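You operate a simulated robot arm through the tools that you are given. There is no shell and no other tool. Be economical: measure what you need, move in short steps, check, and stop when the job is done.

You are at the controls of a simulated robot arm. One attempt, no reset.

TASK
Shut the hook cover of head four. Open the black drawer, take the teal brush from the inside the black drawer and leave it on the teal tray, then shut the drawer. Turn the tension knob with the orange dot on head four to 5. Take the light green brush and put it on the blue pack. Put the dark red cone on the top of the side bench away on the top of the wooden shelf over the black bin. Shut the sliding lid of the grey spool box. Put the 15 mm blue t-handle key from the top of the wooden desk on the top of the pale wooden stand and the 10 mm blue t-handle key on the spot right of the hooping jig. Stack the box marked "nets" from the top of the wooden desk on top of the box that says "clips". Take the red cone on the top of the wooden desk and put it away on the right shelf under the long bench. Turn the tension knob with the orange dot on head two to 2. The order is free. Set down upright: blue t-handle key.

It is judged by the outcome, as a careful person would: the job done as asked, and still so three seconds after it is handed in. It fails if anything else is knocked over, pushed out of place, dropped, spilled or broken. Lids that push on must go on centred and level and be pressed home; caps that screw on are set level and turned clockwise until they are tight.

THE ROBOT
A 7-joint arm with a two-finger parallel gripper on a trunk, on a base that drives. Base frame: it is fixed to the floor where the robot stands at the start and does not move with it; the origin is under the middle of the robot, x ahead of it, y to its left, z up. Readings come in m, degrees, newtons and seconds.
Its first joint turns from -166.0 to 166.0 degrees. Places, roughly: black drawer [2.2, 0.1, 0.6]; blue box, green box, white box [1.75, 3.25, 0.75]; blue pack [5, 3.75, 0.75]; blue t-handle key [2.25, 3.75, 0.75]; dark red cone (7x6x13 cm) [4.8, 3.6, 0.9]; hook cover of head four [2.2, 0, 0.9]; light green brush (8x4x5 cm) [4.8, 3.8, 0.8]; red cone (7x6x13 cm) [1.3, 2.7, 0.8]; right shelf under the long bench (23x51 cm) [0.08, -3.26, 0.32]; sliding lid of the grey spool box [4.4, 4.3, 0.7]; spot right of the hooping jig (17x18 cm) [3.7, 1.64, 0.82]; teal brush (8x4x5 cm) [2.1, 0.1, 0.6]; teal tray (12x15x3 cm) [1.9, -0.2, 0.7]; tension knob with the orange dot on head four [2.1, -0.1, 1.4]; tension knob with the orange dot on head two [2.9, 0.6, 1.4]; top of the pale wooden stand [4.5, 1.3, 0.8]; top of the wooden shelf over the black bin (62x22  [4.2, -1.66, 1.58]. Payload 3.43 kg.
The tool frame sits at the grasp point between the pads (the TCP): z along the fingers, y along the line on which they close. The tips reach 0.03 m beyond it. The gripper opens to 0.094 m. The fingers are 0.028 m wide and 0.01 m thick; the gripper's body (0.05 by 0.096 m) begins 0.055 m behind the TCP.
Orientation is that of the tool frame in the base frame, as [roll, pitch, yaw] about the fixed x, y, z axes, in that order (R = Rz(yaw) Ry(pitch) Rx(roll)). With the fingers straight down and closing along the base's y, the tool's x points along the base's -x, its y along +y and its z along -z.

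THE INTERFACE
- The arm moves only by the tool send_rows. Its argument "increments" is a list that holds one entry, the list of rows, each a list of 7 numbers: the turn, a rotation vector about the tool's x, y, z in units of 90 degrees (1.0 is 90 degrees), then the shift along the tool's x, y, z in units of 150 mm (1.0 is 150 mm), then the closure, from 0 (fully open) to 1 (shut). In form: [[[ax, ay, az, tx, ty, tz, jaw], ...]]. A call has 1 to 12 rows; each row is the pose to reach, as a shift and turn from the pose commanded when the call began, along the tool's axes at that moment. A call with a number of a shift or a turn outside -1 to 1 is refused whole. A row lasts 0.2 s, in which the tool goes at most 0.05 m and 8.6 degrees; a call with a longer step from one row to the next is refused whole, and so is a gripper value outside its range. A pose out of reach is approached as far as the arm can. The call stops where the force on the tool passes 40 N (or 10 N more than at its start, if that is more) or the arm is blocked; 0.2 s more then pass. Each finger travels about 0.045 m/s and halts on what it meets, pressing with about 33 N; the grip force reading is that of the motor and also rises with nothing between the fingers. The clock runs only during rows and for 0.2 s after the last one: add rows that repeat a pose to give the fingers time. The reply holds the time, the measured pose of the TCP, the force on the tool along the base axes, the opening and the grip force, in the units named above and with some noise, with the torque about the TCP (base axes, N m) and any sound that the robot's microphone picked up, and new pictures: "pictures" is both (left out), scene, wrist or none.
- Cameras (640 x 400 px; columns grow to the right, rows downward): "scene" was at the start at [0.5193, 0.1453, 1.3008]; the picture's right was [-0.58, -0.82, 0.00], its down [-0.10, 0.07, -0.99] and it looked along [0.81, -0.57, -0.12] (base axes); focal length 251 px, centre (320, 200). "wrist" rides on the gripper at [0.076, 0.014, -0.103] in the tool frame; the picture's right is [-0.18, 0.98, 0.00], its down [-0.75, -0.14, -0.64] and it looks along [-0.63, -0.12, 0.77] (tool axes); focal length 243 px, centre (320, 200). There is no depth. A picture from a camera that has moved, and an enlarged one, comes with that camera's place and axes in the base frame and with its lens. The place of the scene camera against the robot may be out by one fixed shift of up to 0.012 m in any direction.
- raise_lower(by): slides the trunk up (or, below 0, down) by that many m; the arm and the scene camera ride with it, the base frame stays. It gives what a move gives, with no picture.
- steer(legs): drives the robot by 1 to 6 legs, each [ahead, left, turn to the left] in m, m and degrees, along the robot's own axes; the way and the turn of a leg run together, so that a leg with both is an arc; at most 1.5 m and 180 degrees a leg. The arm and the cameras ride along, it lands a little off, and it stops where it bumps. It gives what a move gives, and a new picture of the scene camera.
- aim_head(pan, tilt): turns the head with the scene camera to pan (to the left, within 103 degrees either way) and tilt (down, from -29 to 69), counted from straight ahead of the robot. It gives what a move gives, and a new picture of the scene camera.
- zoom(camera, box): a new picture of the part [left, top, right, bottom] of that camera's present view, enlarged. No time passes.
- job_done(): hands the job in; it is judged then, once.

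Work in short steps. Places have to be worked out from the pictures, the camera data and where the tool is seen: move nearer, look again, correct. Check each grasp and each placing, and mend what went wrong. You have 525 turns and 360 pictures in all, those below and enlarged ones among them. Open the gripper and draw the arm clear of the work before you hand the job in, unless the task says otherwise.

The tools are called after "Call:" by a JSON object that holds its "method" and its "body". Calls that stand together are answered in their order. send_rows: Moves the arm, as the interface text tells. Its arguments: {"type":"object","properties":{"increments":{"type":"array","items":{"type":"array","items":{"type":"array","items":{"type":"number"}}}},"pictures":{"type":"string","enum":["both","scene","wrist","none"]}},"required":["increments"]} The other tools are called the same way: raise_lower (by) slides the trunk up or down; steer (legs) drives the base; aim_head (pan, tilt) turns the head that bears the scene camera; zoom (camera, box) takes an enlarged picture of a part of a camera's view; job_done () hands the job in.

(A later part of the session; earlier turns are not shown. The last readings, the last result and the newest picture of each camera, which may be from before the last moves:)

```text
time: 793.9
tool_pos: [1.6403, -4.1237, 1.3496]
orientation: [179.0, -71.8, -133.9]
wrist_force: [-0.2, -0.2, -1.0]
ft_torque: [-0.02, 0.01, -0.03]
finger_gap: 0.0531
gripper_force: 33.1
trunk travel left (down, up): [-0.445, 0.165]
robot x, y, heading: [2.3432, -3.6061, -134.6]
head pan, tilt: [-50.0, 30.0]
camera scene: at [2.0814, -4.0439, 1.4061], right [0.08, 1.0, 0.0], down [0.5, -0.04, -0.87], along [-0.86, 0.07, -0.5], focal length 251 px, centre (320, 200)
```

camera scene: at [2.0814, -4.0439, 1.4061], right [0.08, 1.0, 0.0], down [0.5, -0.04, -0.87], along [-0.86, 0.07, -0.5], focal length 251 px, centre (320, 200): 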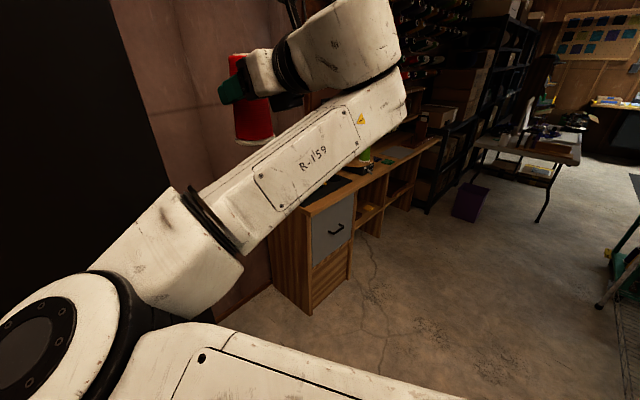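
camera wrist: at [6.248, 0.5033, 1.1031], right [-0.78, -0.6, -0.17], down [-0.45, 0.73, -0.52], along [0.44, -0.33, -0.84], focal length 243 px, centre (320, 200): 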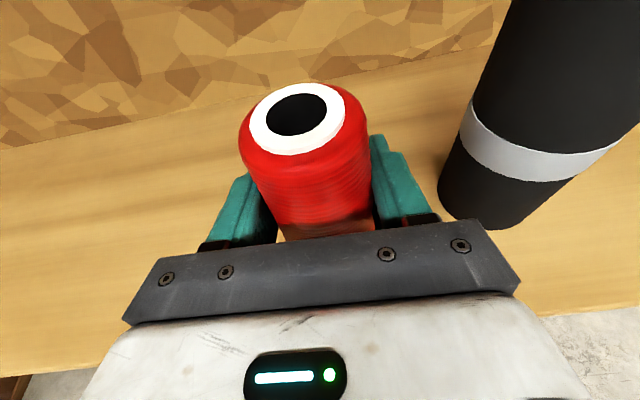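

Bench front lies at s≈−3.33; the right shelf opening is d≈0.84–1.34. Turn 25° right, edge toward the bench, then strafe along the corridor to in front of the right shelf.

Call:
{"method": "steer", "body": {"legs": [[0, 0, -25], [0.32, 0.14, 0], [0.494, -1.182, 0]]}}

Call:
{"method": "aim_head", "body": {"pan": -5, "tilt": 40}}

```text
time: 801.8
tool_pos: [0.5451, -3.2584, 1.3511]
orientation: [178.5, -71.9, -160.6]
wrist_force: [-0.3, 0.5, -0.8]
ft_torque: [0.03, -0.01, -0.07]
finger_gap: 0.0533
gripper_force: 33.1
trunk travel left (down, up): [-0.445, 0.165]
robot x, y, heading: [1.404, -3.1106, -161.8]
head pan, tilt: [-50.0, 30.0]
stopped in leg 3: the robot was blocked; the commanded pose is now the measured one
camera scene: at [0.9726, -3.3871, 1.4069], right [0.53, 0.85, 0.0], down [0.42, -0.26, -0.87], along [-0.74, 0.46, -0.5], focal length 251 px, centre (320, 200)
```

scene: 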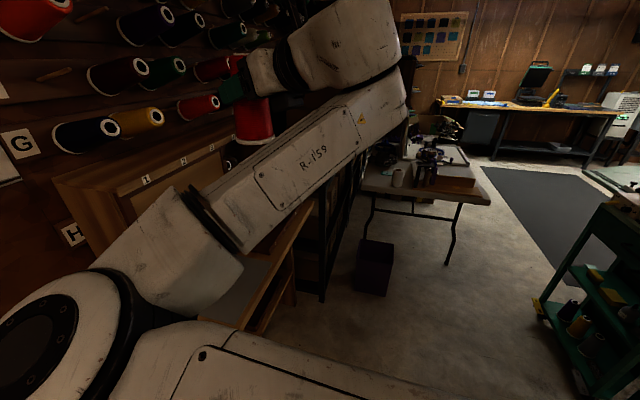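

```text
time: 802.9
tool_pos: [0.5435, -3.256, 1.3502]
orientation: [178.2, -72.0, -160.5]
wrist_force: [-0.2, 0.5, -1.3]
ft_torque: [-0.01, -0.02, 0.01]
finger_gap: 0.0532
gripper_force: 33.1
trunk travel left (down, up): [-0.445, 0.165]
robot x, y, heading: [1.4046, -3.1093, -162.0]
head pan, tilt: [-5.0, 40.0]
camera scene: at [0.9652, -3.4523, 1.3905], right [-0.23, 0.97, 0.0], down [0.62, 0.15, -0.77], along [-0.75, -0.17, -0.64], focal length 251 px, centre (320, 200)
```

scene: 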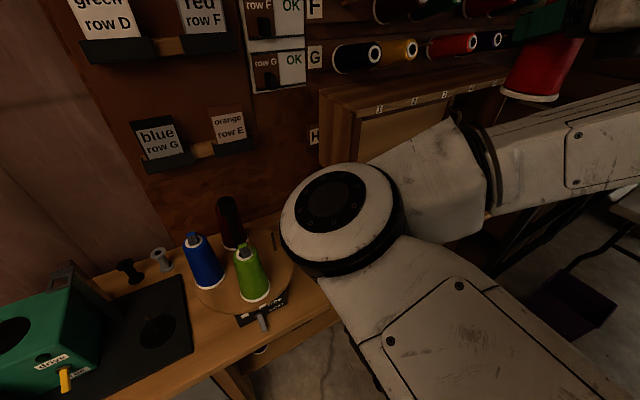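

Blocked (arm probably touching something above the bench). Back off 0.1 m from the bench and check.

Call:
{"method": "steer", "body": {"legs": [[-0.1, 0, 0]]}}

Call:
{"method": "aim_head", "body": {"pan": 20, "tilt": 40}}

```text
time: 804.1
tool_pos: [0.6396, -3.2289, 1.3511]
orientation: [177.9, -71.9, -159.8]
wrist_force: [0.1, -0.1, -1.6]
ft_torque: [0.02, 0.02, -0.04]
finger_gap: 0.0531
gripper_force: 33.1
trunk travel left (down, up): [-0.445, 0.165]
robot x, y, heading: [1.5015, -3.0741, -161.5]
head pan, tilt: [-5.0, 40.0]
camera scene: at [1.0628, -3.4254, 1.3898], right [-0.23, 0.97, 0.01], down [0.62, 0.15, -0.77], along [-0.75, -0.17, -0.64], focal length 251 px, centre (320, 200)
```

scene: 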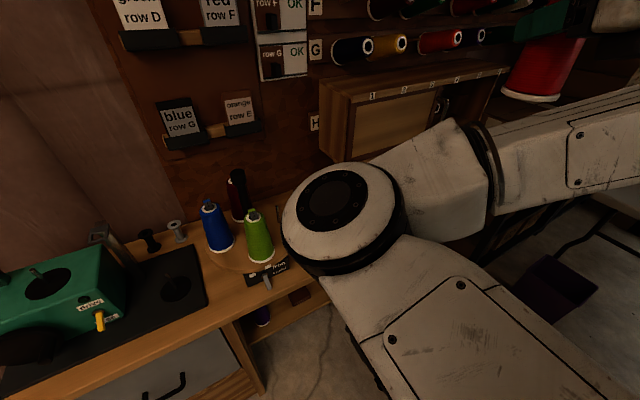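

```text
time: 805.0
tool_pos: [0.6367, -3.2225, 1.3496]
orientation: [178.2, -72.0, -160.5]
wrist_force: [0.3, 0.2, -1.2]
ft_torque: [0.05, 0.03, 0.04]
finger_gap: 0.0533
gripper_force: 32.7
trunk travel left (down, up): [-0.445, 0.165]
robot x, y, heading: [1.5012, -3.0756, -162.0]
head pan, tilt: [20.0, 40.0]
camera scene: at [1.0742, -3.453, 1.3891], right [-0.61, 0.79, 0.01], down [0.51, 0.4, -0.76], along [-0.6, -0.47, -0.64], focal length 251 px, centre (320, 200)
```

scene: 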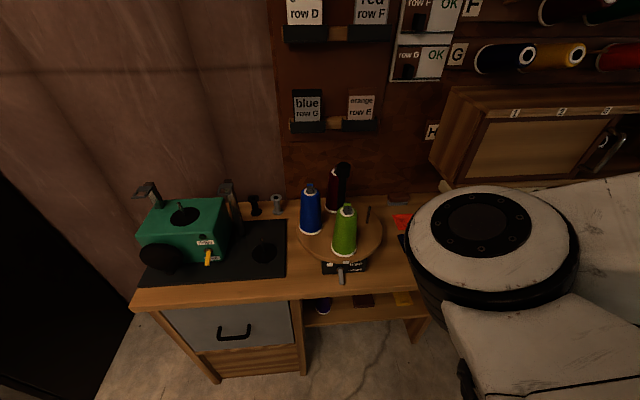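

Look to the right side for what blocked the base.

Call:
{"method": "aim_head", "body": {"pan": -95, "tilt": 40}}

```text
time: 806.9
tool_pos: [0.6372, -3.2204, 1.3489]
orientation: [178.2, -71.9, -160.6]
wrist_force: [-0.3, -0.5, -1.4]
ft_torque: [-0.01, -0.01, -0.02]
finger_gap: 0.0533
gripper_force: 32.8
trunk travel left (down, up): [-0.445, 0.165]
robot x, y, heading: [1.5001, -3.0764, -162.2]
head pan, tilt: [-95.0, 40.0]
camera scene: at [1.1217, -3.3173, 1.3902], right [0.97, 0.22, 0.0], down [0.14, -0.62, -0.77], along [-0.17, 0.75, -0.64], focal length 251 px, centre (320, 200)
```

scene: 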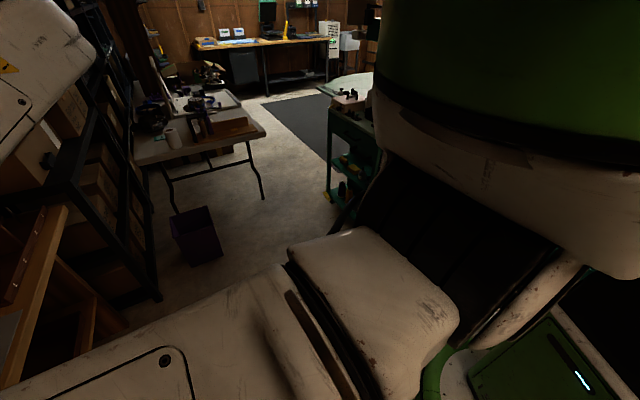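

Floor is free; the block was likely the arm against the bench fixtures. Elbow and gripper are now in front of the bench edge, so lower the trunk fully.

Call:
{"method": "raise_lower", "body": {"by": -0.4}}

Call:
{"method": "aim_head", "body": {"pan": -10, "tilt": 30}}

```text
time: 810.7
tool_pos: [0.6355, -3.2174, 0.9483]
orientation: [178.4, -71.9, -161.0]
wrist_force: [1.1, -0.7, -2.1]
ft_torque: [0.0, 0.04, -0.05]
finger_gap: 0.0532
gripper_force: 32.9
trunk travel left (down, up): [-0.045, 0.565]
robot x, y, heading: [1.5004, -3.076, -162.3]
head pan, tilt: [-95.0, 40.0]
```

```text
time: 812.3
tool_pos: [0.6357, -3.2193, 0.9493]
orientation: [178.0, -71.9, -160.4]
wrist_force: [0.6, -2.1, -1.1]
ft_torque: [0.07, 0.0, -0.14]
finger_gap: 0.053
gripper_force: 33.3
trunk travel left (down, up): [-0.045, 0.565]
robot x, y, heading: [1.4985, -3.0748, -162.4]
head pan, tilt: [-10.0, 30.0]
camera scene: at [1.0506, -3.4115, 1.004], right [-0.14, 0.99, 0.01], down [0.49, 0.07, -0.87], along [-0.86, -0.11, -0.5], focal length 251 px, centre (320, 200)
```

scene: 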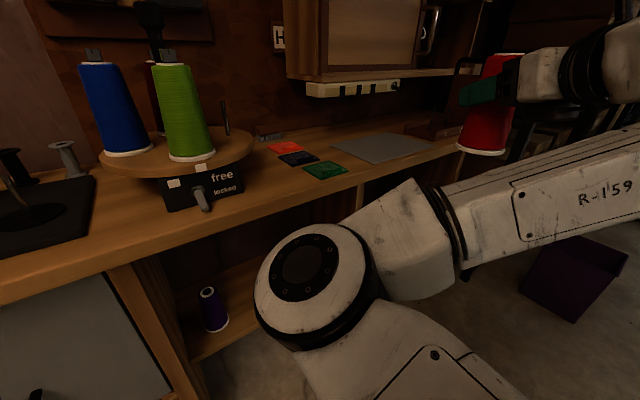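

Lower the arm in steps in front of the bench: first 15 cm.

Call:
{"method": "send_rows", "body": {"increments": [[[0, 0, 0, -0.2, 0, 0.065, 1], [0, 0, 0, -0.4, 0, 0.13, 1], [0, 0, 0, -0.6, 0, 0.195, 1], [0, 0, 0, -0.8, 0, 0.26, 1], [0, 0, 0, -0.95, 0, 0.31, 1]]], "pictures": "none"}}

Call:
{"method": "send_rows", "body": {"increments": [[[0, 0, 0, -0.2, 0, 0.065, 1], [0, 0, 0, -0.4, 0, 0.13, 1], [0, 0, 0, -0.6, 0, 0.195, 1], [0, 0, 0, -0.8, 0, 0.26, 1], [0, 0, 0, -0.95, 0, 0.31, 1]]], "pictures": "both"}}

```text
time: 813.5
tool_pos: [0.6361, -3.215, 0.8007]
orientation: [178.1, -72.0, -160.6]
wrist_force: [-0.2, 0.6, -1.2]
ft_torque: [0.01, 0.02, 0.01]
finger_gap: 0.053
gripper_force: 32.9
trunk travel left (down, up): [-0.045, 0.565]
robot x, y, heading: [1.4972, -3.0737, -162.1]
head pan, tilt: [-10.0, 30.0]
```

```text
time: 814.7
tool_pos: [0.6237, -3.1826, 0.6761]
orientation: [179.5, -71.4, -160.5]
wrist_force: [-0.3, 0.0, -1.9]
ft_torque: [0.02, 0.01, 0.0]
finger_gap: 0.0529
gripper_force: 33.2
out of reach, approached as far as the arm can: row 2, 3, 4, 5
trunk travel left (down, up): [-0.045, 0.565]
robot x, y, heading: [1.4986, -3.0754, -162.2]
head pan, tilt: [-10.0, 30.0]
camera scene: at [1.0512, -3.4115, 1.005], right [-0.14, 0.99, 0.01], down [0.49, 0.07, -0.87], along [-0.86, -0.11, -0.5], focal length 251 px, centre (320, 200)
camera wrist: at [0.6897, -3.1453, 0.7809], right [-0.27, 0.95, -0.17], down [0.85, 0.15, -0.51], along [-0.46, -0.28, -0.84], focal length 243 px, centre (320, 200)
```

scene: 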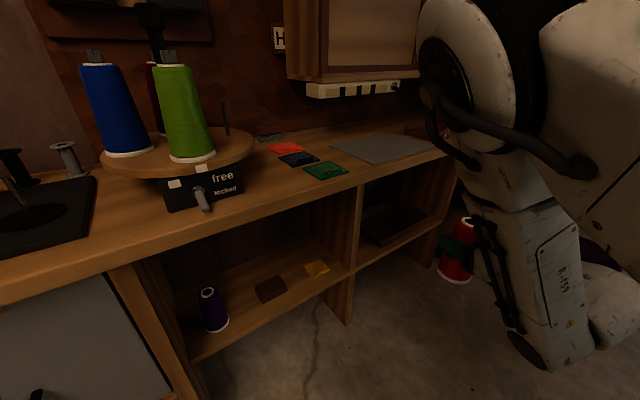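
wrist: 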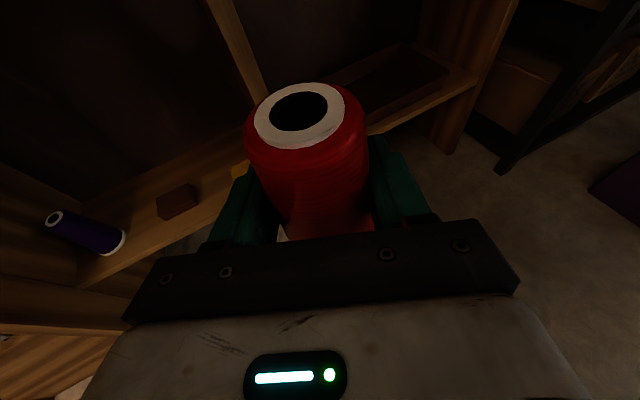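

The elbow flipped up (good for low work). The right shelf is visible behind the cone. Continue lowering.

Call:
{"method": "send_rows", "body": {"increments": [[[0, 0, 0, -0.15, 0, 0.05, 1], [0, 0, 0, -0.3, 0, 0.1, 1], [0, 0, 0, -0.45, 0, 0.15, 1], [0, 0, 0, -0.6, 0, 0.2, 1], [0, 0, 0, -0.8, 0, 0.26, 1]]], "pictures": "none"}}

Call:
{"method": "send_rows", "body": {"increments": [[[0, 0, 0, -0.15, 0, 0.05, 1], [0, 0, 0, -0.3, 0, 0.1, 1], [0, 0, 0, -0.45, 0, 0.15, 1]]], "pictures": "both"}}

```text
time: 815.9
tool_pos: [0.6115, -3.1296, 0.5886]
orientation: [-179.8, -70.7, -160.5]
wrist_force: [0.8, -1.7, -0.5]
ft_torque: [0.07, 0.02, -0.05]
finger_gap: 0.053
gripper_force: 33.2
out of reach, approached as far as the arm can: row 1, 2, 3, 4, 5
trunk travel left (down, up): [-0.045, 0.565]
robot x, y, heading: [1.4993, -3.0775, -162.0]
head pan, tilt: [-10.0, 30.0]
```

```text
time: 816.7
tool_pos: [0.6021, -3.0863, 0.5439]
orientation: [-179.7, -70.8, -161.6]
wrist_force: [-0.6, 0.7, -1.4]
ft_torque: [-0.05, 0.0, 0.05]
finger_gap: 0.053
gripper_force: 32.7
out of reach, approached as far as the arm can: row 1, 2, 3
trunk travel left (down, up): [-0.045, 0.565]
robot x, y, heading: [1.4998, -3.078, -162.6]
head pan, tilt: [-10.0, 30.0]
camera scene: at [1.0484, -3.4075, 1.0062], right [-0.13, 0.99, 0.0], down [0.5, 0.07, -0.87], along [-0.86, -0.11, -0.5], focal length 251 px, centre (320, 200)
camera wrist: at [0.6658, -3.0501, 0.6492], right [-0.26, 0.95, -0.18], down [0.85, 0.14, -0.5], along [-0.45, -0.28, -0.85], focal length 243 px, centre (320, 200)
```

scene: 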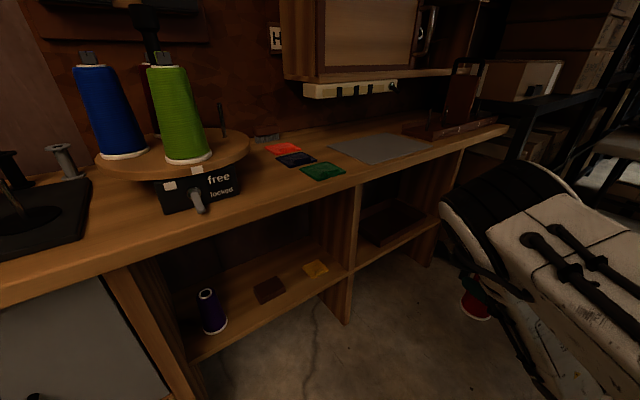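
wrist: 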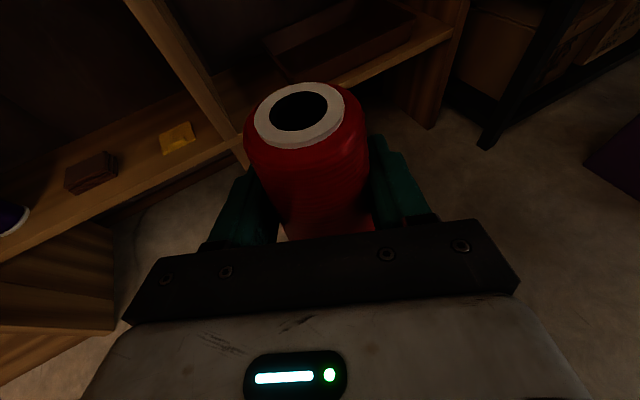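

Call:
{"method": "zoom", "body": {"camera": "scene", "box": [340, 120, 500, 270]}}

Call:
{"method": "zoom", "body": {"camera": "wrist", "box": [220, 0, 480, 120]}}

```text
2.67 times, centred on (420, 195) of scene
camera zoom: at [1.0484, -3.4075, 1.0062], right [-0.13, 0.99, 0.0], down [0.5, 0.07, -0.87], along [-0.86, -0.11, -0.5], focal length 668 px, centre (53, 213)
```

zoom: 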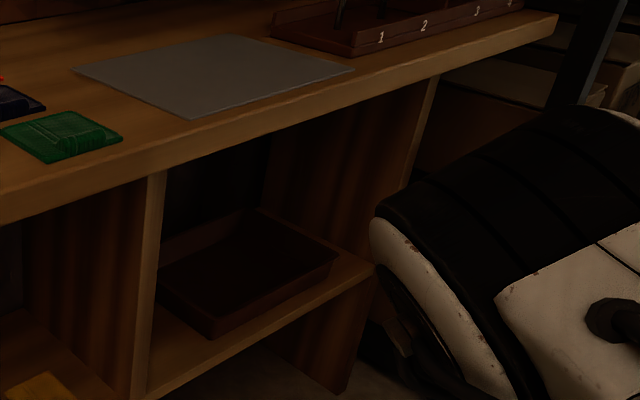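

```text
2.46 times, centred on (350, 60) of wrist
camera zoom: at [0.6658, -3.0501, 0.6492], right [-0.26, 0.95, -0.18], down [0.85, 0.14, -0.5], along [-0.45, -0.28, -0.85], focal length 597 px, centre (246, 545)
```

zoom: 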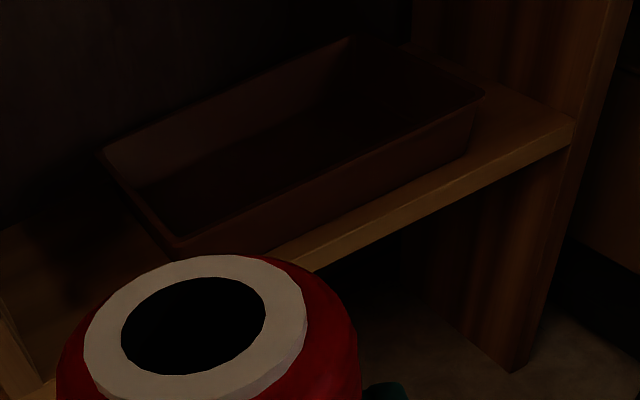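

There is a free bay on the right shelf left of the tray (d≈1.25–1.40, front s≈−3.38). I need a frontal approach: turn left 26°, then strafe right.

Call:
{"method": "steer", "body": {"legs": [[0, 0, 26], [0, -0.2, 0]]}}

Call:
{"method": "send_rows", "body": {"increments": [[[0, 0, 0, 0, 0, 0, 1]]], "pictures": "wrist"}}

```text
time: 817.4
tool_pos: [0.6014, -3.0889, 0.5428]
orientation: [-179.3, -70.9, -161.8]
wrist_force: [-0.5, 0.0, -1.4]
ft_torque: [-0.03, -0.01, 0.03]
finger_gap: 0.0532
gripper_force: 33.3
trunk travel left (down, up): [-0.045, 0.565]
robot x, y, heading: [1.5016, -3.0804, -162.4]
head pan, tilt: [-10.0, 30.0]
stopped in leg 1: the robot was blocked; the commanded pose is now the measured one
camera scene: at [1.0481, -3.4069, 1.0062], right [-0.13, 0.99, 0.0], down [0.5, 0.07, -0.87], along [-0.86, -0.11, -0.5], focal length 251 px, centre (320, 200)
```

scene: 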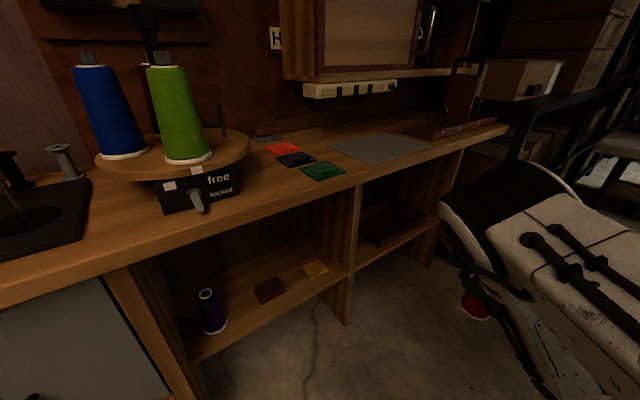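

```text
time: 817.8
tool_pos: [0.6006, -3.089, 0.5428]
orientation: [-179.4, -70.9, -161.7]
wrist_force: [-0.3, -0.4, -2.1]
ft_torque: [0.01, 0.01, 0.01]
finger_gap: 0.0532
gripper_force: 33.2
trunk travel left (down, up): [-0.045, 0.565]
robot x, y, heading: [1.4985, -3.0796, -162.2]
head pan, tilt: [-10.0, 30.0]
camera wrist: at [0.6657, -3.0516, 0.6483], right [-0.26, 0.95, -0.18], down [0.85, 0.14, -0.5], along [-0.45, -0.28, -0.85], focal length 243 px, centre (320, 200)
```

wrist: 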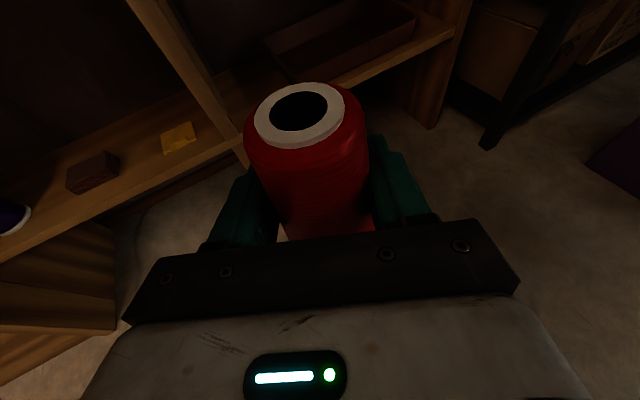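

Base corner likely touches the rack behind. Move 0.17 m forward, then turn left.

Call:
{"method": "steer", "body": {"legs": [[0.15, 0, 0], [0, 0, 13]]}}

```text
time: 820.0
tool_pos: [0.4869, -3.3378, 0.5423]
orientation: [-179.1, -70.9, -148.7]
wrist_force: [-0.3, -0.6, -1.3]
ft_torque: [0.0, 0.01, -0.01]
finger_gap: 0.0529
gripper_force: 33.1
trunk travel left (down, up): [-0.045, 0.565]
robot x, y, heading: [1.3604, -3.1271, -149.1]
head pan, tilt: [-10.0, 30.0]
camera scene: at [0.9964, -3.5453, 1.0061], right [-0.36, 0.93, 0.0], down [0.47, 0.18, -0.87], along [-0.81, -0.31, -0.5], focal length 251 px, centre (320, 200)
```

scene: 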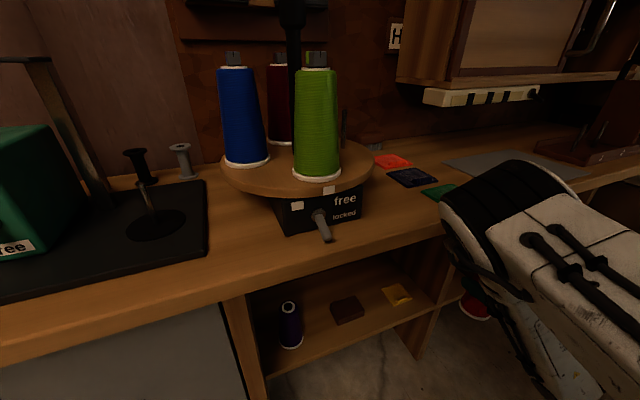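

Now strafe right keeping the distance to the bench.

Call:
{"method": "steer", "body": {"legs": [[0.06, -0.25, 0]]}}

Call:
{"method": "send_rows", "body": {"increments": [[[0, 0, 0, 0, 0, 0, 1]]], "pictures": "wrist"}}

```text
time: 821.8
tool_pos: [0.3064, -3.1565, 0.5428]
orientation: [-179.1, -70.8, -148.6]
wrist_force: [-0.1, 0.2, -1.9]
ft_torque: [0.0, 0.0, 0.0]
finger_gap: 0.0531
gripper_force: 33.1
trunk travel left (down, up): [-0.045, 0.565]
robot x, y, heading: [1.1761, -2.9414, -149.3]
head pan, tilt: [-10.0, 30.0]
camera scene: at [0.8163, -3.3624, 1.0061], right [-0.36, 0.93, 0.0], down [0.47, 0.18, -0.87], along [-0.81, -0.31, -0.5], focal length 251 px, centre (320, 200)
```

scene: 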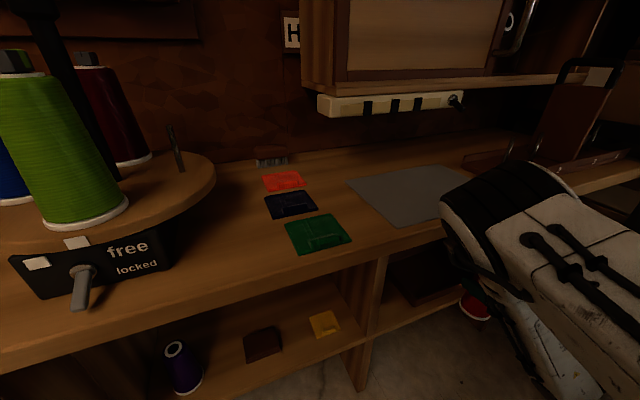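

```text
time: 822.2
tool_pos: [0.3073, -3.1552, 0.5424]
orientation: [-179.1, -70.9, -148.7]
wrist_force: [0.1, -0.3, -2.1]
ft_torque: [0.04, 0.0, -0.02]
finger_gap: 0.0533
gripper_force: 33.1
trunk travel left (down, up): [-0.045, 0.565]
robot x, y, heading: [1.1774, -2.9354, -149.2]
head pan, tilt: [-10.0, 30.0]
camera wrist: at [0.3616, -3.1043, 0.6478], right [-0.47, 0.86, -0.18], down [0.8, 0.33, -0.5], along [-0.37, -0.38, -0.85], focal length 243 px, centre (320, 200)
```

wrist: 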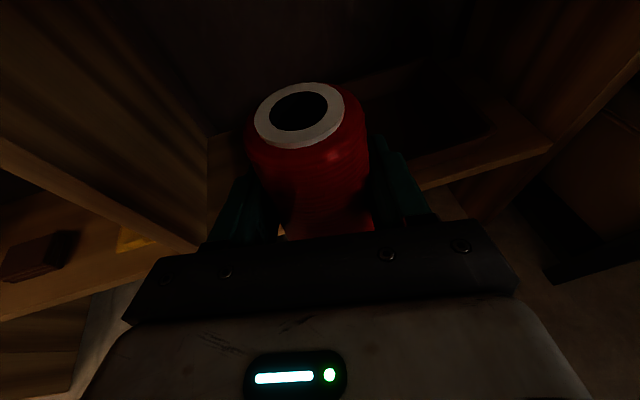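

I'm free now. Position for a straight-in approach: back 0.07, right 0.10, turn left 13°.

Call:
{"method": "steer", "body": {"legs": [[-0.065, -0.103, 0], [0, 0, 13]]}}

Call:
{"method": "send_rows", "body": {"increments": [[[0, 0, 0, 0, 0, 0, 1]]], "pictures": "wrist"}}

```text
time: 823.7
tool_pos: [0.342, -3.0131, 0.5918]
orientation: [-178.9, -74.7, -151.4]
wrist_force: [0.4, -0.7, -2.5]
ft_torque: [0.0, 0.06, -0.01]
finger_gap: 0.0529
gripper_force: 33.2
trunk travel left (down, up): [-0.045, 0.565]
robot x, y, heading: [1.1915, -2.846, -151.6]
head pan, tilt: [-10.0, 30.0]
stopped in leg 2: the robot was blocked; the commanded pose is now the measured one
camera scene: at [0.783, -3.2715, 0.992], right [-0.32, 0.95, 0.01], down [0.5, 0.17, -0.85], along [-0.81, -0.27, -0.53], focal length 251 px, centre (320, 200)
```

scene: 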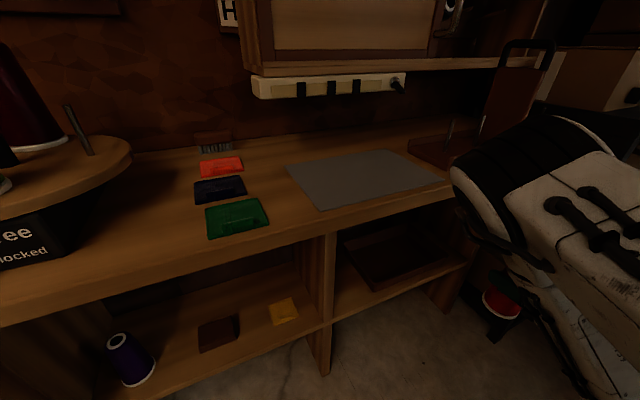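

```text
time: 824.1
tool_pos: [0.3419, -3.0123, 0.5897]
orientation: [-179.1, -74.4, -151.3]
wrist_force: [-0.3, -0.4, -1.1]
ft_torque: [-0.01, 0.01, 0.0]
finger_gap: 0.0532
gripper_force: 32.7
trunk travel left (down, up): [-0.045, 0.565]
robot x, y, heading: [1.1936, -2.8487, -151.4]
head pan, tilt: [-10.0, 30.0]
camera wrist: at [0.4037, -2.9602, 0.6906], right [-0.44, 0.88, -0.18], down [0.78, 0.28, -0.55], along [-0.43, -0.39, -0.81], focal length 243 px, centre (320, 200)
```

wrist: 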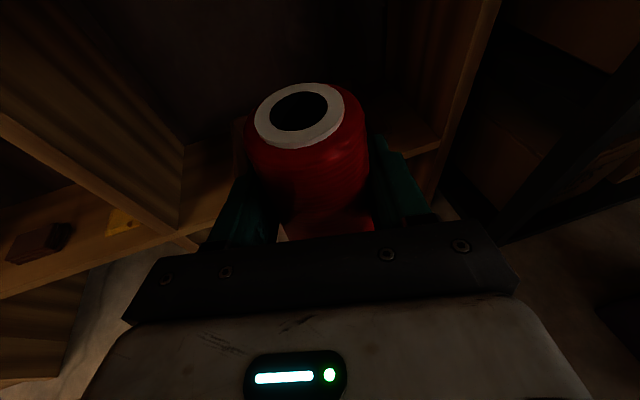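

The arm's elbow (now on the right) touched something. Look at it.

Call:
{"method": "aim_head", "body": {"pan": -45, "tilt": 25}}

```text
time: 825.1
tool_pos: [0.3422, -3.01, 0.5889]
orientation: [-179.1, -74.5, -151.3]
wrist_force: [0.3, -0.7, -1.3]
ft_torque: [0.0, -0.01, -0.02]
finger_gap: 0.053
gripper_force: 33.1
trunk travel left (down, up): [-0.045, 0.565]
robot x, y, heading: [1.1911, -2.8474, -151.7]
head pan, tilt: [-45.0, 25.0]
camera scene: at [0.7796, -3.2163, 0.9986], right [0.28, 0.96, 0.03], down [0.43, -0.1, -0.89], along [-0.85, 0.27, -0.45], focal length 251 px, centre (320, 200)
```

scene: 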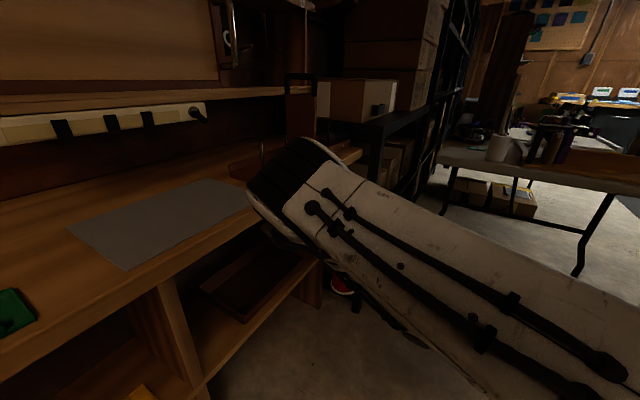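

I see: the elbow rests against the bench-top edge. Extending the arm will lower the elbow; move TCP left and slightly forward (in front of the bay).

Call:
{"method": "send_rows", "body": {"increments": [[[0, 0, 0, 0.02, -0.15, 0.1, 1], [0, 0, 0, 0.04, -0.3, 0.15, 1], [0, 0, 0, 0.06, -0.45, 0.2, 1], [0, 0, 0, 0.08, -0.65, 0.25, 1]]], "pictures": "scene"}}

```text
time: 826.1
tool_pos: [0.3401, -3.0803, 0.6246]
orientation: [-177.5, -73.3, -151.4]
wrist_force: [0.5, 1.3, -1.5]
ft_torque: [-0.02, 0.01, 0.03]
finger_gap: 0.0531
gripper_force: 32.9
out of reach, approached as far as the arm can: row 1, 2, 3, 4
trunk travel left (down, up): [-0.045, 0.565]
robot x, y, heading: [1.1914, -2.8465, -151.4]
head pan, tilt: [-45.0, 25.0]
camera scene: at [0.7793, -3.2159, 0.9986], right [0.29, 0.96, 0.03], down [0.43, -0.1, -0.89], along [-0.85, 0.27, -0.45], focal length 251 px, centre (320, 200)
```

scene: 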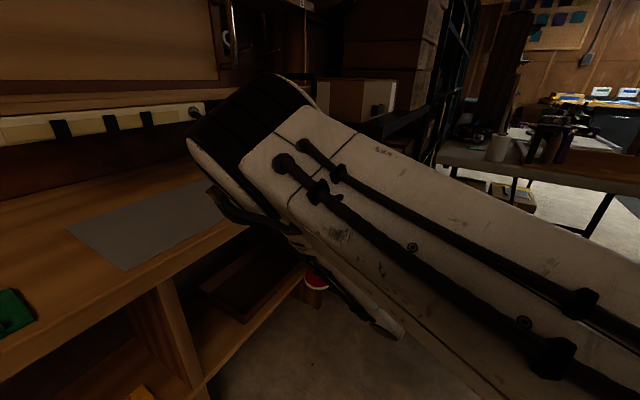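

This folded posture is at a wrist limit. A 45° nose-down grip would suit the low shelf. I'll raise, set the cone on the free bench top, and regrip at 45°.

Call:
{"method": "raise_lower", "body": {"by": 0.4}}

Call:
{"method": "aim_head", "body": {"pan": -25, "tilt": 35}}

Call:
{"method": "send_rows", "body": {"increments": [[[0, 0, 0, 0, 0, 0, 1]]], "pictures": "wrist"}}

```text
time: 830.2
tool_pos: [0.3464, -3.0782, 0.823]
orientation: [-177.2, -74.0, -151.3]
wrist_force: [-0.1, 0.3, -0.7]
ft_torque: [0.0, -0.04, 0.02]
finger_gap: 0.0533
gripper_force: 32.7
trunk travel left (down, up): [-0.239, 0.371]
robot x, y, heading: [1.1919, -2.845, -151.1]
head pan, tilt: [-45.0, 25.0]
stopped: the arm was blocked; the commanded pose is now the measured one
```

```text
time: 831.0
tool_pos: [0.347, -3.0789, 0.8238]
orientation: [-177.0, -73.9, -151.3]
wrist_force: [0.0, 0.1, -1.2]
ft_torque: [-0.02, -0.05, 0.04]
finger_gap: 0.053
gripper_force: 32.7
trunk travel left (down, up): [-0.239, 0.371]
robot x, y, heading: [1.1905, -2.8489, -151.2]
head pan, tilt: [-25.0, 35.0]
camera scene: at [0.8186, -3.2272, 1.1949], right [-0.06, 1.0, 0.0], down [0.57, 0.03, -0.82], along [-0.82, -0.06, -0.57], focal length 251 px, centre (320, 200)
```

scene: 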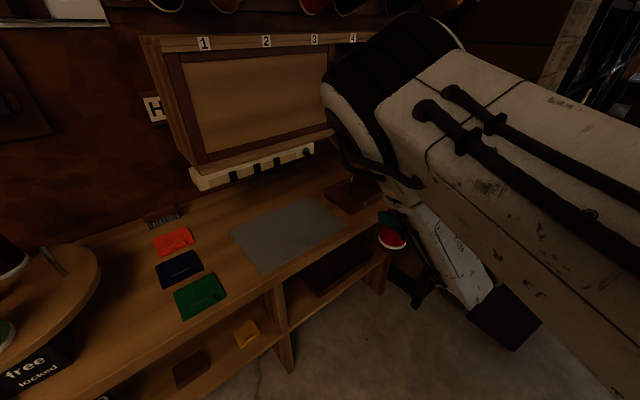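

```text
time: 831.4
tool_pos: [0.3458, -3.0799, 0.8228]
orientation: [-177.3, -73.9, -151.3]
wrist_force: [-0.2, -0.6, -1.2]
ft_torque: [0.03, 0.0, 0.05]
finger_gap: 0.0533
gripper_force: 33.2
trunk travel left (down, up): [-0.239, 0.371]
robot x, y, heading: [1.1937, -2.8464, -151.2]
head pan, tilt: [-25.0, 35.0]
camera wrist: at [0.4055, -3.0254, 0.9247], right [-0.47, 0.86, -0.19], down [0.78, 0.3, -0.54], along [-0.41, -0.4, -0.82], focal length 243 px, centre (320, 200)
```

wrist: 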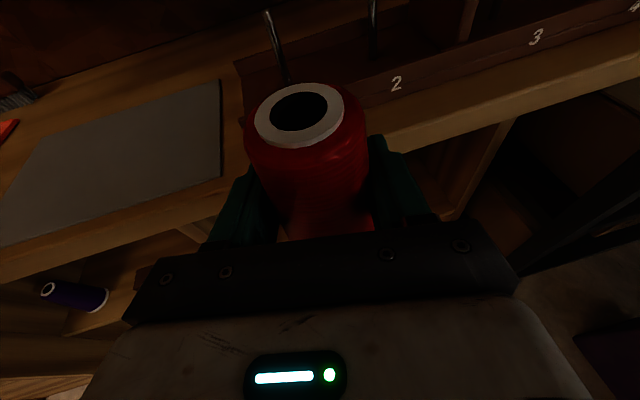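

The elbow meets the wall box. Turn right to swing the arm away from the bench.

Call:
{"method": "steer", "body": {"legs": [[0, 0, -25]]}}

Call:
{"method": "raise_lower", "body": {"by": 0.3}}

```text
time: 833.0
tool_pos: [0.3219, -2.7209, 0.8174]
orientation: [-176.9, -73.6, -175.1]
wrist_force: [-0.3, 0.4, -1.4]
ft_torque: [-0.05, -0.01, 0.0]
finger_gap: 0.0531
gripper_force: 32.7
trunk travel left (down, up): [-0.239, 0.371]
robot x, y, heading: [1.1955, -2.8482, -175.1]
head pan, tilt: [-25.0, 35.0]
camera scene: at [0.6923, -3.0397, 1.1928], right [0.34, 0.94, -0.01], down [0.54, -0.2, -0.82], along [-0.77, 0.27, -0.58], focal length 251 px, centre (320, 200)
```

scene: 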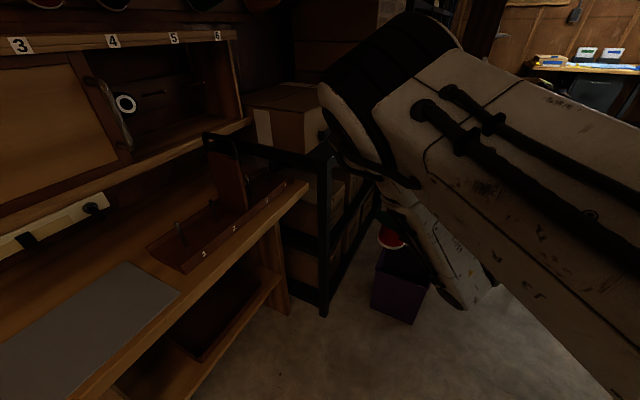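

```text
time: 836.2
tool_pos: [0.3215, -2.7298, 0.8195]
orientation: [-177.6, -73.7, -174.0]
wrist_force: [-0.1, -0.2, -2.0]
ft_torque: [-0.01, 0.02, 0.01]
finger_gap: 0.053
gripper_force: 33.2
trunk travel left (down, up): [-0.238, 0.372]
robot x, y, heading: [1.1942, -2.843, -174.5]
head pan, tilt: [-25.0, 35.0]
stopped: the arm was blocked; the commanded pose is now the measured one
```

Still blocked. Swing further right into open space and unfold the arm there.

Call:
{"method": "steer", "body": {"legs": [[0, 0, -45]]}}

Call:
{"method": "send_rows", "body": {"increments": [[[0, 0, 0, 0.1, 0, 0.15, 1], [0, 0, 0, 0.2, 0, 0.3, 1], [0, 0, 0, 0.35, 0, 0.45, 1], [0, 0, 0, 0.5, 0, 0.6, 1], [0, 0, 0, 0.65, 0, 0.75, 1]]], "pictures": "scene"}}

```text
time: 838.7
tool_pos: [0.6553, -2.149, 0.8189]
orientation: [-178.3, -73.5, 141.7]
wrist_force: [-0.3, 0.1, -1.6]
ft_torque: [-0.01, -0.02, -0.01]
finger_gap: 0.0529
gripper_force: 33.0
trunk travel left (down, up): [-0.238, 0.372]
robot x, y, heading: [1.199, -2.8466, 140.6]
head pan, tilt: [-25.0, 35.0]
camera scene: at [0.6932, -2.6353, 1.1915], right [0.9, 0.43, 0.0], down [0.25, -0.52, -0.82], along [-0.36, 0.74, -0.57], focal length 251 px, centre (320, 200)
```

scene: 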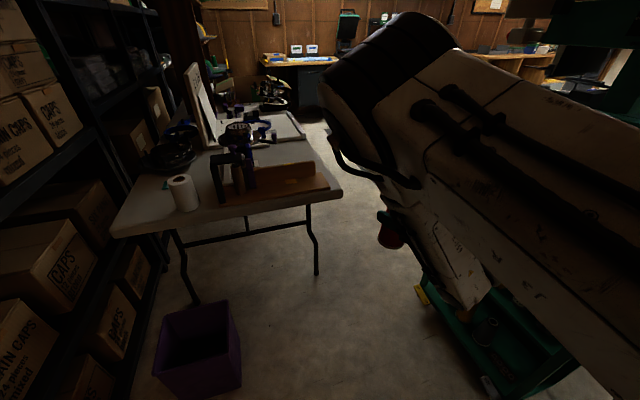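

```text
time: 839.9
tool_pos: [0.5462, -2.0656, 0.878]
orientation: [-178.4, -73.5, 141.9]
wrist_force: [0.5, 1.2, -1.0]
ft_torque: [-0.04, -0.04, 0.05]
finger_gap: 0.0529
gripper_force: 32.8
trunk travel left (down, up): [-0.238, 0.372]
robot x, y, heading: [1.199, -2.8484, 140.6]
head pan, tilt: [-25.0, 35.0]
camera scene: at [0.6933, -2.6352, 1.1915], right [0.9, 0.43, 0.0], down [0.25, -0.52, -0.82], along [-0.36, 0.74, -0.57], focal length 251 px, centre (320, 200)
```

scene: 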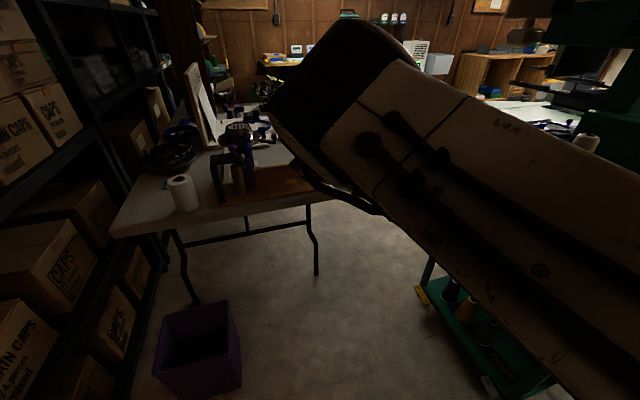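

The arm now unfolds normally with the elbow up. Raise the TCP to ≈1.03, pull in slightly, then turn back toward the bench.

Call:
{"method": "send_rows", "body": {"increments": [[[0, 0, 0, 0.2, 0, -0.12, 1], [0, 0, 0, 0.4, 0, -0.24, 1], [0, 0, 0, 0.6, 0, -0.36, 1], [0, 0, 0, 0.8, 0, -0.48, 1], [0, 0, 0, 0.95, 0, -0.6, 1]]], "pictures": "none"}}

Call:
{"method": "steer", "body": {"legs": [[0, 0, 45], [0, 0.2, 0], [0, 0, 23]]}}

Call:
{"method": "send_rows", "body": {"increments": [[[0, 0, 0, 0, 0, 0, 1]]], "pictures": "wrist"}}

```text
time: 841.1
tool_pos: [0.584, -2.0934, 1.0404]
orientation: [-178.1, -73.5, 141.6]
wrist_force: [-0.6, -0.1, -1.3]
ft_torque: [0.01, 0.04, -0.02]
finger_gap: 0.053
gripper_force: 32.8
trunk travel left (down, up): [-0.238, 0.372]
robot x, y, heading: [1.1922, -2.8493, 140.7]
head pan, tilt: [-25.0, 35.0]
```

```text
time: 843.8
tool_pos: [0.2296, -2.7536, 1.0403]
orientation: [-178.3, -73.4, -173.1]
wrist_force: [-0.3, 0.1, -1.3]
ft_torque: [0.03, -0.01, 0.0]
finger_gap: 0.0532
gripper_force: 33.0
trunk travel left (down, up): [-0.238, 0.372]
robot x, y, heading: [1.1918, -2.849, -173.9]
head pan, tilt: [-25.0, 35.0]
stopped in leg 1: the robot was blocked; the commanded pose is now the measured one
camera scene: at [0.6924, -3.0573, 1.1912], right [0.33, 0.94, 0.0], down [0.54, -0.19, -0.82], along [-0.77, 0.27, -0.57], focal length 251 px, centre (320, 200)
```

scene: 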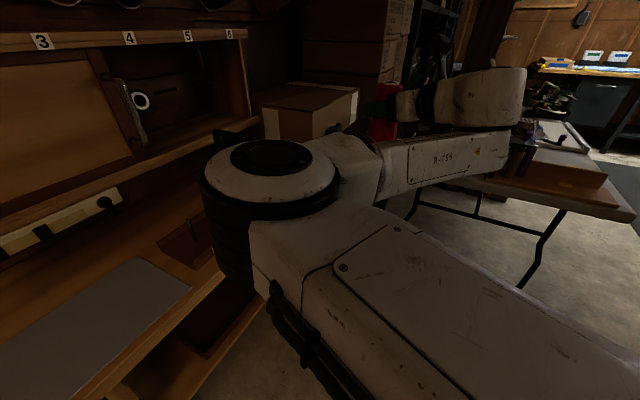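

```text
time: 844.1
tool_pos: [0.2296, -2.7531, 1.0406]
orientation: [-178.5, -73.4, -173.0]
wrist_force: [-0.1, 0.4, -1.7]
ft_torque: [-0.02, 0.01, 0.01]
finger_gap: 0.0528
gripper_force: 33.4
trunk travel left (down, up): [-0.238, 0.372]
robot x, y, heading: [1.1962, -2.8462, -174.2]
head pan, tilt: [-25.0, 35.0]
camera wrist: at [0.3035, -2.7265, 1.1423], right [-0.1, 0.98, -0.18], down [0.84, -0.02, -0.54], along [-0.53, -0.21, -0.82], focal length 243 px, centre (320, 200)
```

wrist: 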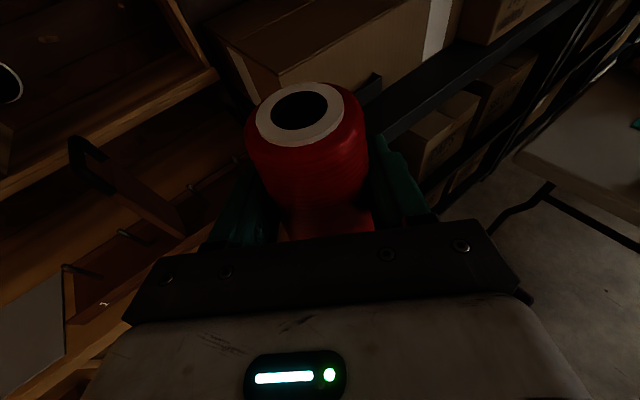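

I'll use the elbow-up low posture again but with the tool pitched 20° further down (the cone will rock back upright against its base on release). Lower the trunk, then lower the arm while pitching.

Call:
{"method": "raise_lower", "body": {"by": -0.2}}

Call:
{"method": "send_rows", "body": {"increments": [[[0, -0.03, 0, -0.2, 0, 0.04, 1], [0, -0.06, 0, -0.4, 0, 0.08, 1], [0, -0.09, 0, -0.6, 0, 0.12, 1], [0, -0.12, 0, -0.8, 0, 0.16, 1], [0, -0.15, 0, -1, 0, 0.2, 1], [0, -0.22, 0, -1, 0, 0.2, 1]]], "pictures": "none"}}

Call:
{"method": "send_rows", "body": {"increments": [[[0, 0, 0, -0.17, 0, 0.12, 1], [0, 0, 0, -0.34, 0, 0.24, 1], [0, 0, 0, -0.51, 0, 0.36, 1], [0, 0, 0, -0.7, 0, 0.5, 1], [0, 0, 0, -0.9, 0, 0.65, 1]]], "pictures": "scene"}}

```text
time: 845.6
tool_pos: [0.3374, -2.5195, 0.9438]
orientation: [171.5, -77.2, -171.4]
wrist_force: [-0.9, 0.6, -3.4]
ft_torque: [-0.01, 0.08, 0.09]
finger_gap: 0.0528
gripper_force: 33.4
trunk travel left (down, up): [-0.101, 0.509]
robot x, y, heading: [1.2994, -2.7768, 175.6]
head pan, tilt: [-25.0, 35.0]
stopped: the arm was blocked; the commanded pose is now the measured one
```

```text
time: 845.9
tool_pos: [0.4281, -2.5171, 1.0202]
orientation: [176.2, -82.2, -179.4]
wrist_force: [1.5, -1.2, -4.8]
ft_torque: [-0.02, 0.1, 0.01]
finger_gap: 0.0526
gripper_force: 33.2
trunk travel left (down, up): [-0.101, 0.509]
robot x, y, heading: [1.2953, -2.7805, 175.3]
head pan, tilt: [-25.0, 35.0]
stopped in row 1: the arm was blocked; the commanded pose is now the measured one
```

```text
time: 846.3
tool_pos: [0.5511, -2.4767, 1.0779]
orientation: [-108.5, -87.5, 91.7]
wrist_force: [-2.7, -0.2, -3.6]
ft_torque: [0.02, 0.12, -0.06]
finger_gap: 0.0526
gripper_force: 33.6
trunk travel left (down, up): [-0.101, 0.509]
robot x, y, heading: [1.2896, -2.7944, 174.1]
head pan, tilt: [-25.0, 35.0]
stopped in row 1: the arm was blocked; the commanded pose is now the measured one
camera scene: at [0.646, -2.8806, 1.0026], right [0.51, 0.86, 0.05], down [0.58, -0.3, -0.76], along [-0.63, 0.41, -0.65], focal length 251 px, centre (320, 200)
```

scene: 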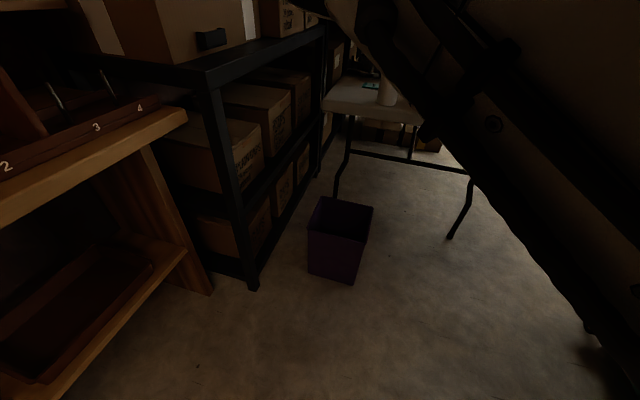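

The elbow pressed on the bench while lowering and pushed the robot back. Raise again to relieve and look around.

Call:
{"method": "raise_lower", "body": {"by": 0.15}}

Call:
{"method": "aim_head", "body": {"pan": -60, "tilt": 25}}

```text
time: 846.6
tool_pos: [0.6827, -2.4575, 1.1317]
orientation: [-38.0, -87.7, 7.9]
wrist_force: [-2.2, 0.3, -0.7]
ft_torque: [0.01, 0.0, -0.1]
finger_gap: 0.053
gripper_force: 33.1
trunk travel left (down, up): [-0.103, 0.507]
robot x, y, heading: [1.2902, -2.814, 171.8]
head pan, tilt: [-25.0, 35.0]
stopped: the arm was blocked; the commanded pose is now the measured one
```

```text
time: 847.6
tool_pos: [0.6822, -2.4928, 1.1431]
orientation: [-32.1, -83.9, 10.8]
wrist_force: [0.8, -0.3, -1.7]
ft_torque: [-0.01, -0.03, -0.04]
finger_gap: 0.0533
gripper_force: 33.2
trunk travel left (down, up): [-0.103, 0.507]
robot x, y, heading: [1.2768, -2.8459, 169.2]
head pan, tilt: [-60.0, 25.0]
camera scene: at [0.7787, -2.8633, 1.0712], right [0.94, 0.33, 0.0], down [0.14, -0.4, -0.91], along [-0.3, 0.86, -0.42], focal length 251 px, centre (320, 200)
```

scene: 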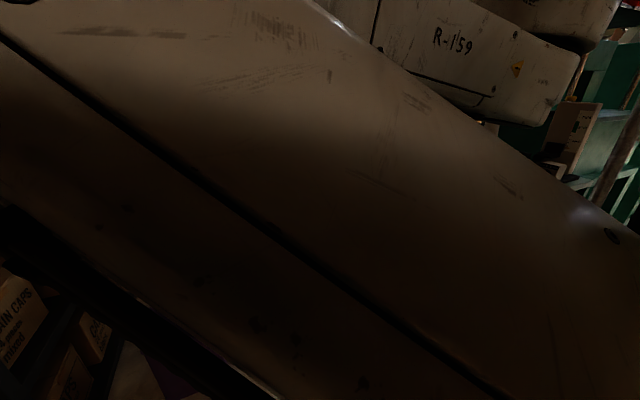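

Extend the arm forward into the open space to get clear of the head, restoring pitch.

Call:
{"method": "send_rows", "body": {"increments": [[[0, -0.03, 0, 0, 0, 0.15, 1], [0, -0.06, 0, 0, 0, 0.3, 1], [0, -0.1, 0, 0, 0, 0.5, 1], [0, -0.15, 0, 0, 0, 0.7, 1], [0, -0.2, 0, 0, 0, 0.9, 1], [0, -0.25, 0, 0, 0, 1, 1]]], "pictures": "none"}}

Call:
{"method": "raise_lower", "body": {"by": 0.2}}

Call:
{"method": "aim_head", "body": {"pan": -20, "tilt": 30}}

```text
time: 849.0
tool_pos: [0.5436, -2.4427, 1.1561]
orientation: [-169.7, -72.4, 149.4]
wrist_force: [0.4, -1.4, -2.2]
ft_torque: [0.07, 0.02, -0.02]
finger_gap: 0.0531
gripper_force: 33.0
trunk travel left (down, up): [-0.103, 0.507]
robot x, y, heading: [1.2801, -2.842, 169.3]
head pan, tilt: [-60.0, 25.0]
```

```text
time: 851.4
tool_pos: [0.528, -2.4528, 1.2909]
orientation: [-168.7, -72.5, 152.8]
wrist_force: [0.2, 0.0, -1.6]
ft_torque: [0.0, -0.02, -0.01]
finger_gap: 0.0532
gripper_force: 33.1
trunk travel left (down, up): [-0.237, 0.373]
robot x, y, heading: [1.2915, -2.8027, 173.6]
head pan, tilt: [-60.0, 25.0]
stopped: the arm was blocked; the commanded pose is now the measured one
```

```text
time: 852.4
tool_pos: [0.5275, -2.4522, 1.2907]
orientation: [-168.8, -72.6, 152.9]
wrist_force: [0.5, -0.1, -2.7]
ft_torque: [0.01, -0.03, 0.0]
finger_gap: 0.0527
gripper_force: 33.4
trunk travel left (down, up): [-0.237, 0.373]
robot x, y, heading: [1.2914, -2.7999, 174.0]
head pan, tilt: [-20.0, 30.0]
camera scene: at [0.7506, -2.8999, 1.1978], right [0.44, 0.9, 0.0], down [0.45, -0.22, -0.87], along [-0.78, 0.38, -0.5], focal length 251 px, centre (320, 200)
```

scene: 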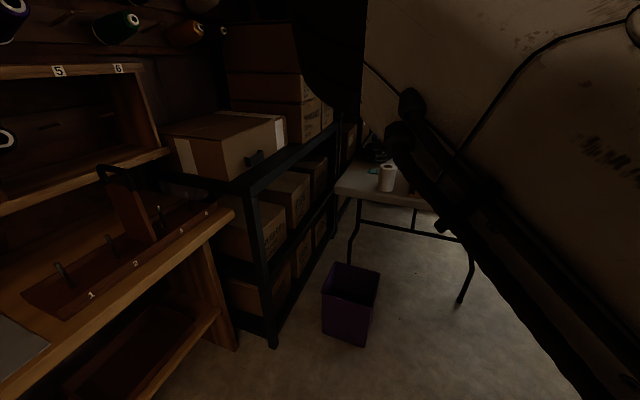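

I'll do the posture change while extended: stretch forward over the free floor, then lower the arm there.

Call:
{"method": "send_rows", "body": {"increments": [[[0, 0, -0.02, 0.06, 0, 0.2, 1], [0, 0, -0.04, 0.12, 0, 0.4, 1], [0, 0, -0.04, 0.18, 0, 0.6, 1], [0, 0, -0.04, 0.24, 0, 0.8, 1], [0, 0, -0.04, 0.3, 0, 1, 1]]], "pictures": "none"}}

Call:
{"method": "send_rows", "body": {"increments": [[[0, 0, 0, -0.15, 0, 0.2, 1], [0, 0, 0, -0.3, 0, 0.4, 1], [0, 0, 0, -0.5, 0, 0.55, 1], [0, 0, 0, -0.75, 0, 0.65, 1], [0, 0, 0, -1, 0, 0.75, 1]]], "pictures": "none"}}

Call:
{"method": "send_rows", "body": {"increments": [[[0, 0, 0, -0.2, 0, 0.07, 1], [0, 0, 0, -0.4, 0, 0.14, 1], [0, 0, 0, -0.6, 0, 0.2, 1], [0, 0, 0, -0.8, 0, 0.27, 1], [0, 0, 0, -1, 0, 0.33, 1]]], "pictures": "scene"}}

```text
time: 853.6
tool_pos: [0.3768, -2.4079, 1.2901]
orientation: [179.8, -73.0, 164.8]
wrist_force: [0.0, 0.8, -1.1]
ft_torque: [-0.01, -0.01, 0.0]
finger_gap: 0.0531
gripper_force: 33.0
trunk travel left (down, up): [-0.237, 0.373]
robot x, y, heading: [1.2908, -2.7949, 173.5]
head pan, tilt: [-20.0, 30.0]
```

```text
time: 854.8
tool_pos: [0.3178, -2.3919, 1.1137]
orientation: [179.8, -73.0, 164.9]
wrist_force: [0.2, 0.4, -1.0]
ft_torque: [0.01, -0.02, -0.02]
finger_gap: 0.0529
gripper_force: 32.6
trunk travel left (down, up): [-0.237, 0.373]
robot x, y, heading: [1.2878, -2.799, 173.6]
head pan, tilt: [-20.0, 30.0]
```

```text
time: 856.0
tool_pos: [0.3137, -2.3908, 0.956]
orientation: [179.6, -72.9, 165.1]
wrist_force: [1.0, -0.8, -2.1]
ft_torque: [-0.01, 0.01, 0.01]
finger_gap: 0.0532
gripper_force: 33.1
trunk travel left (down, up): [-0.237, 0.373]
robot x, y, heading: [1.291, -2.797, 173.7]
head pan, tilt: [-20.0, 30.0]
camera scene: at [0.7507, -2.9, 1.1979], right [0.44, 0.9, 0.0], down [0.45, -0.22, -0.87], along [-0.78, 0.38, -0.5], focal length 251 px, centre (320, 200)
```

scene: 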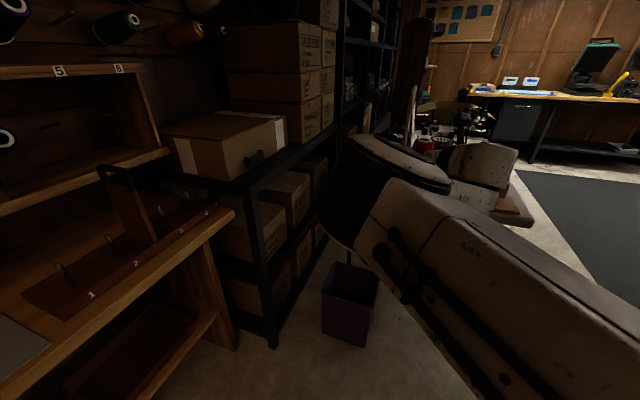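

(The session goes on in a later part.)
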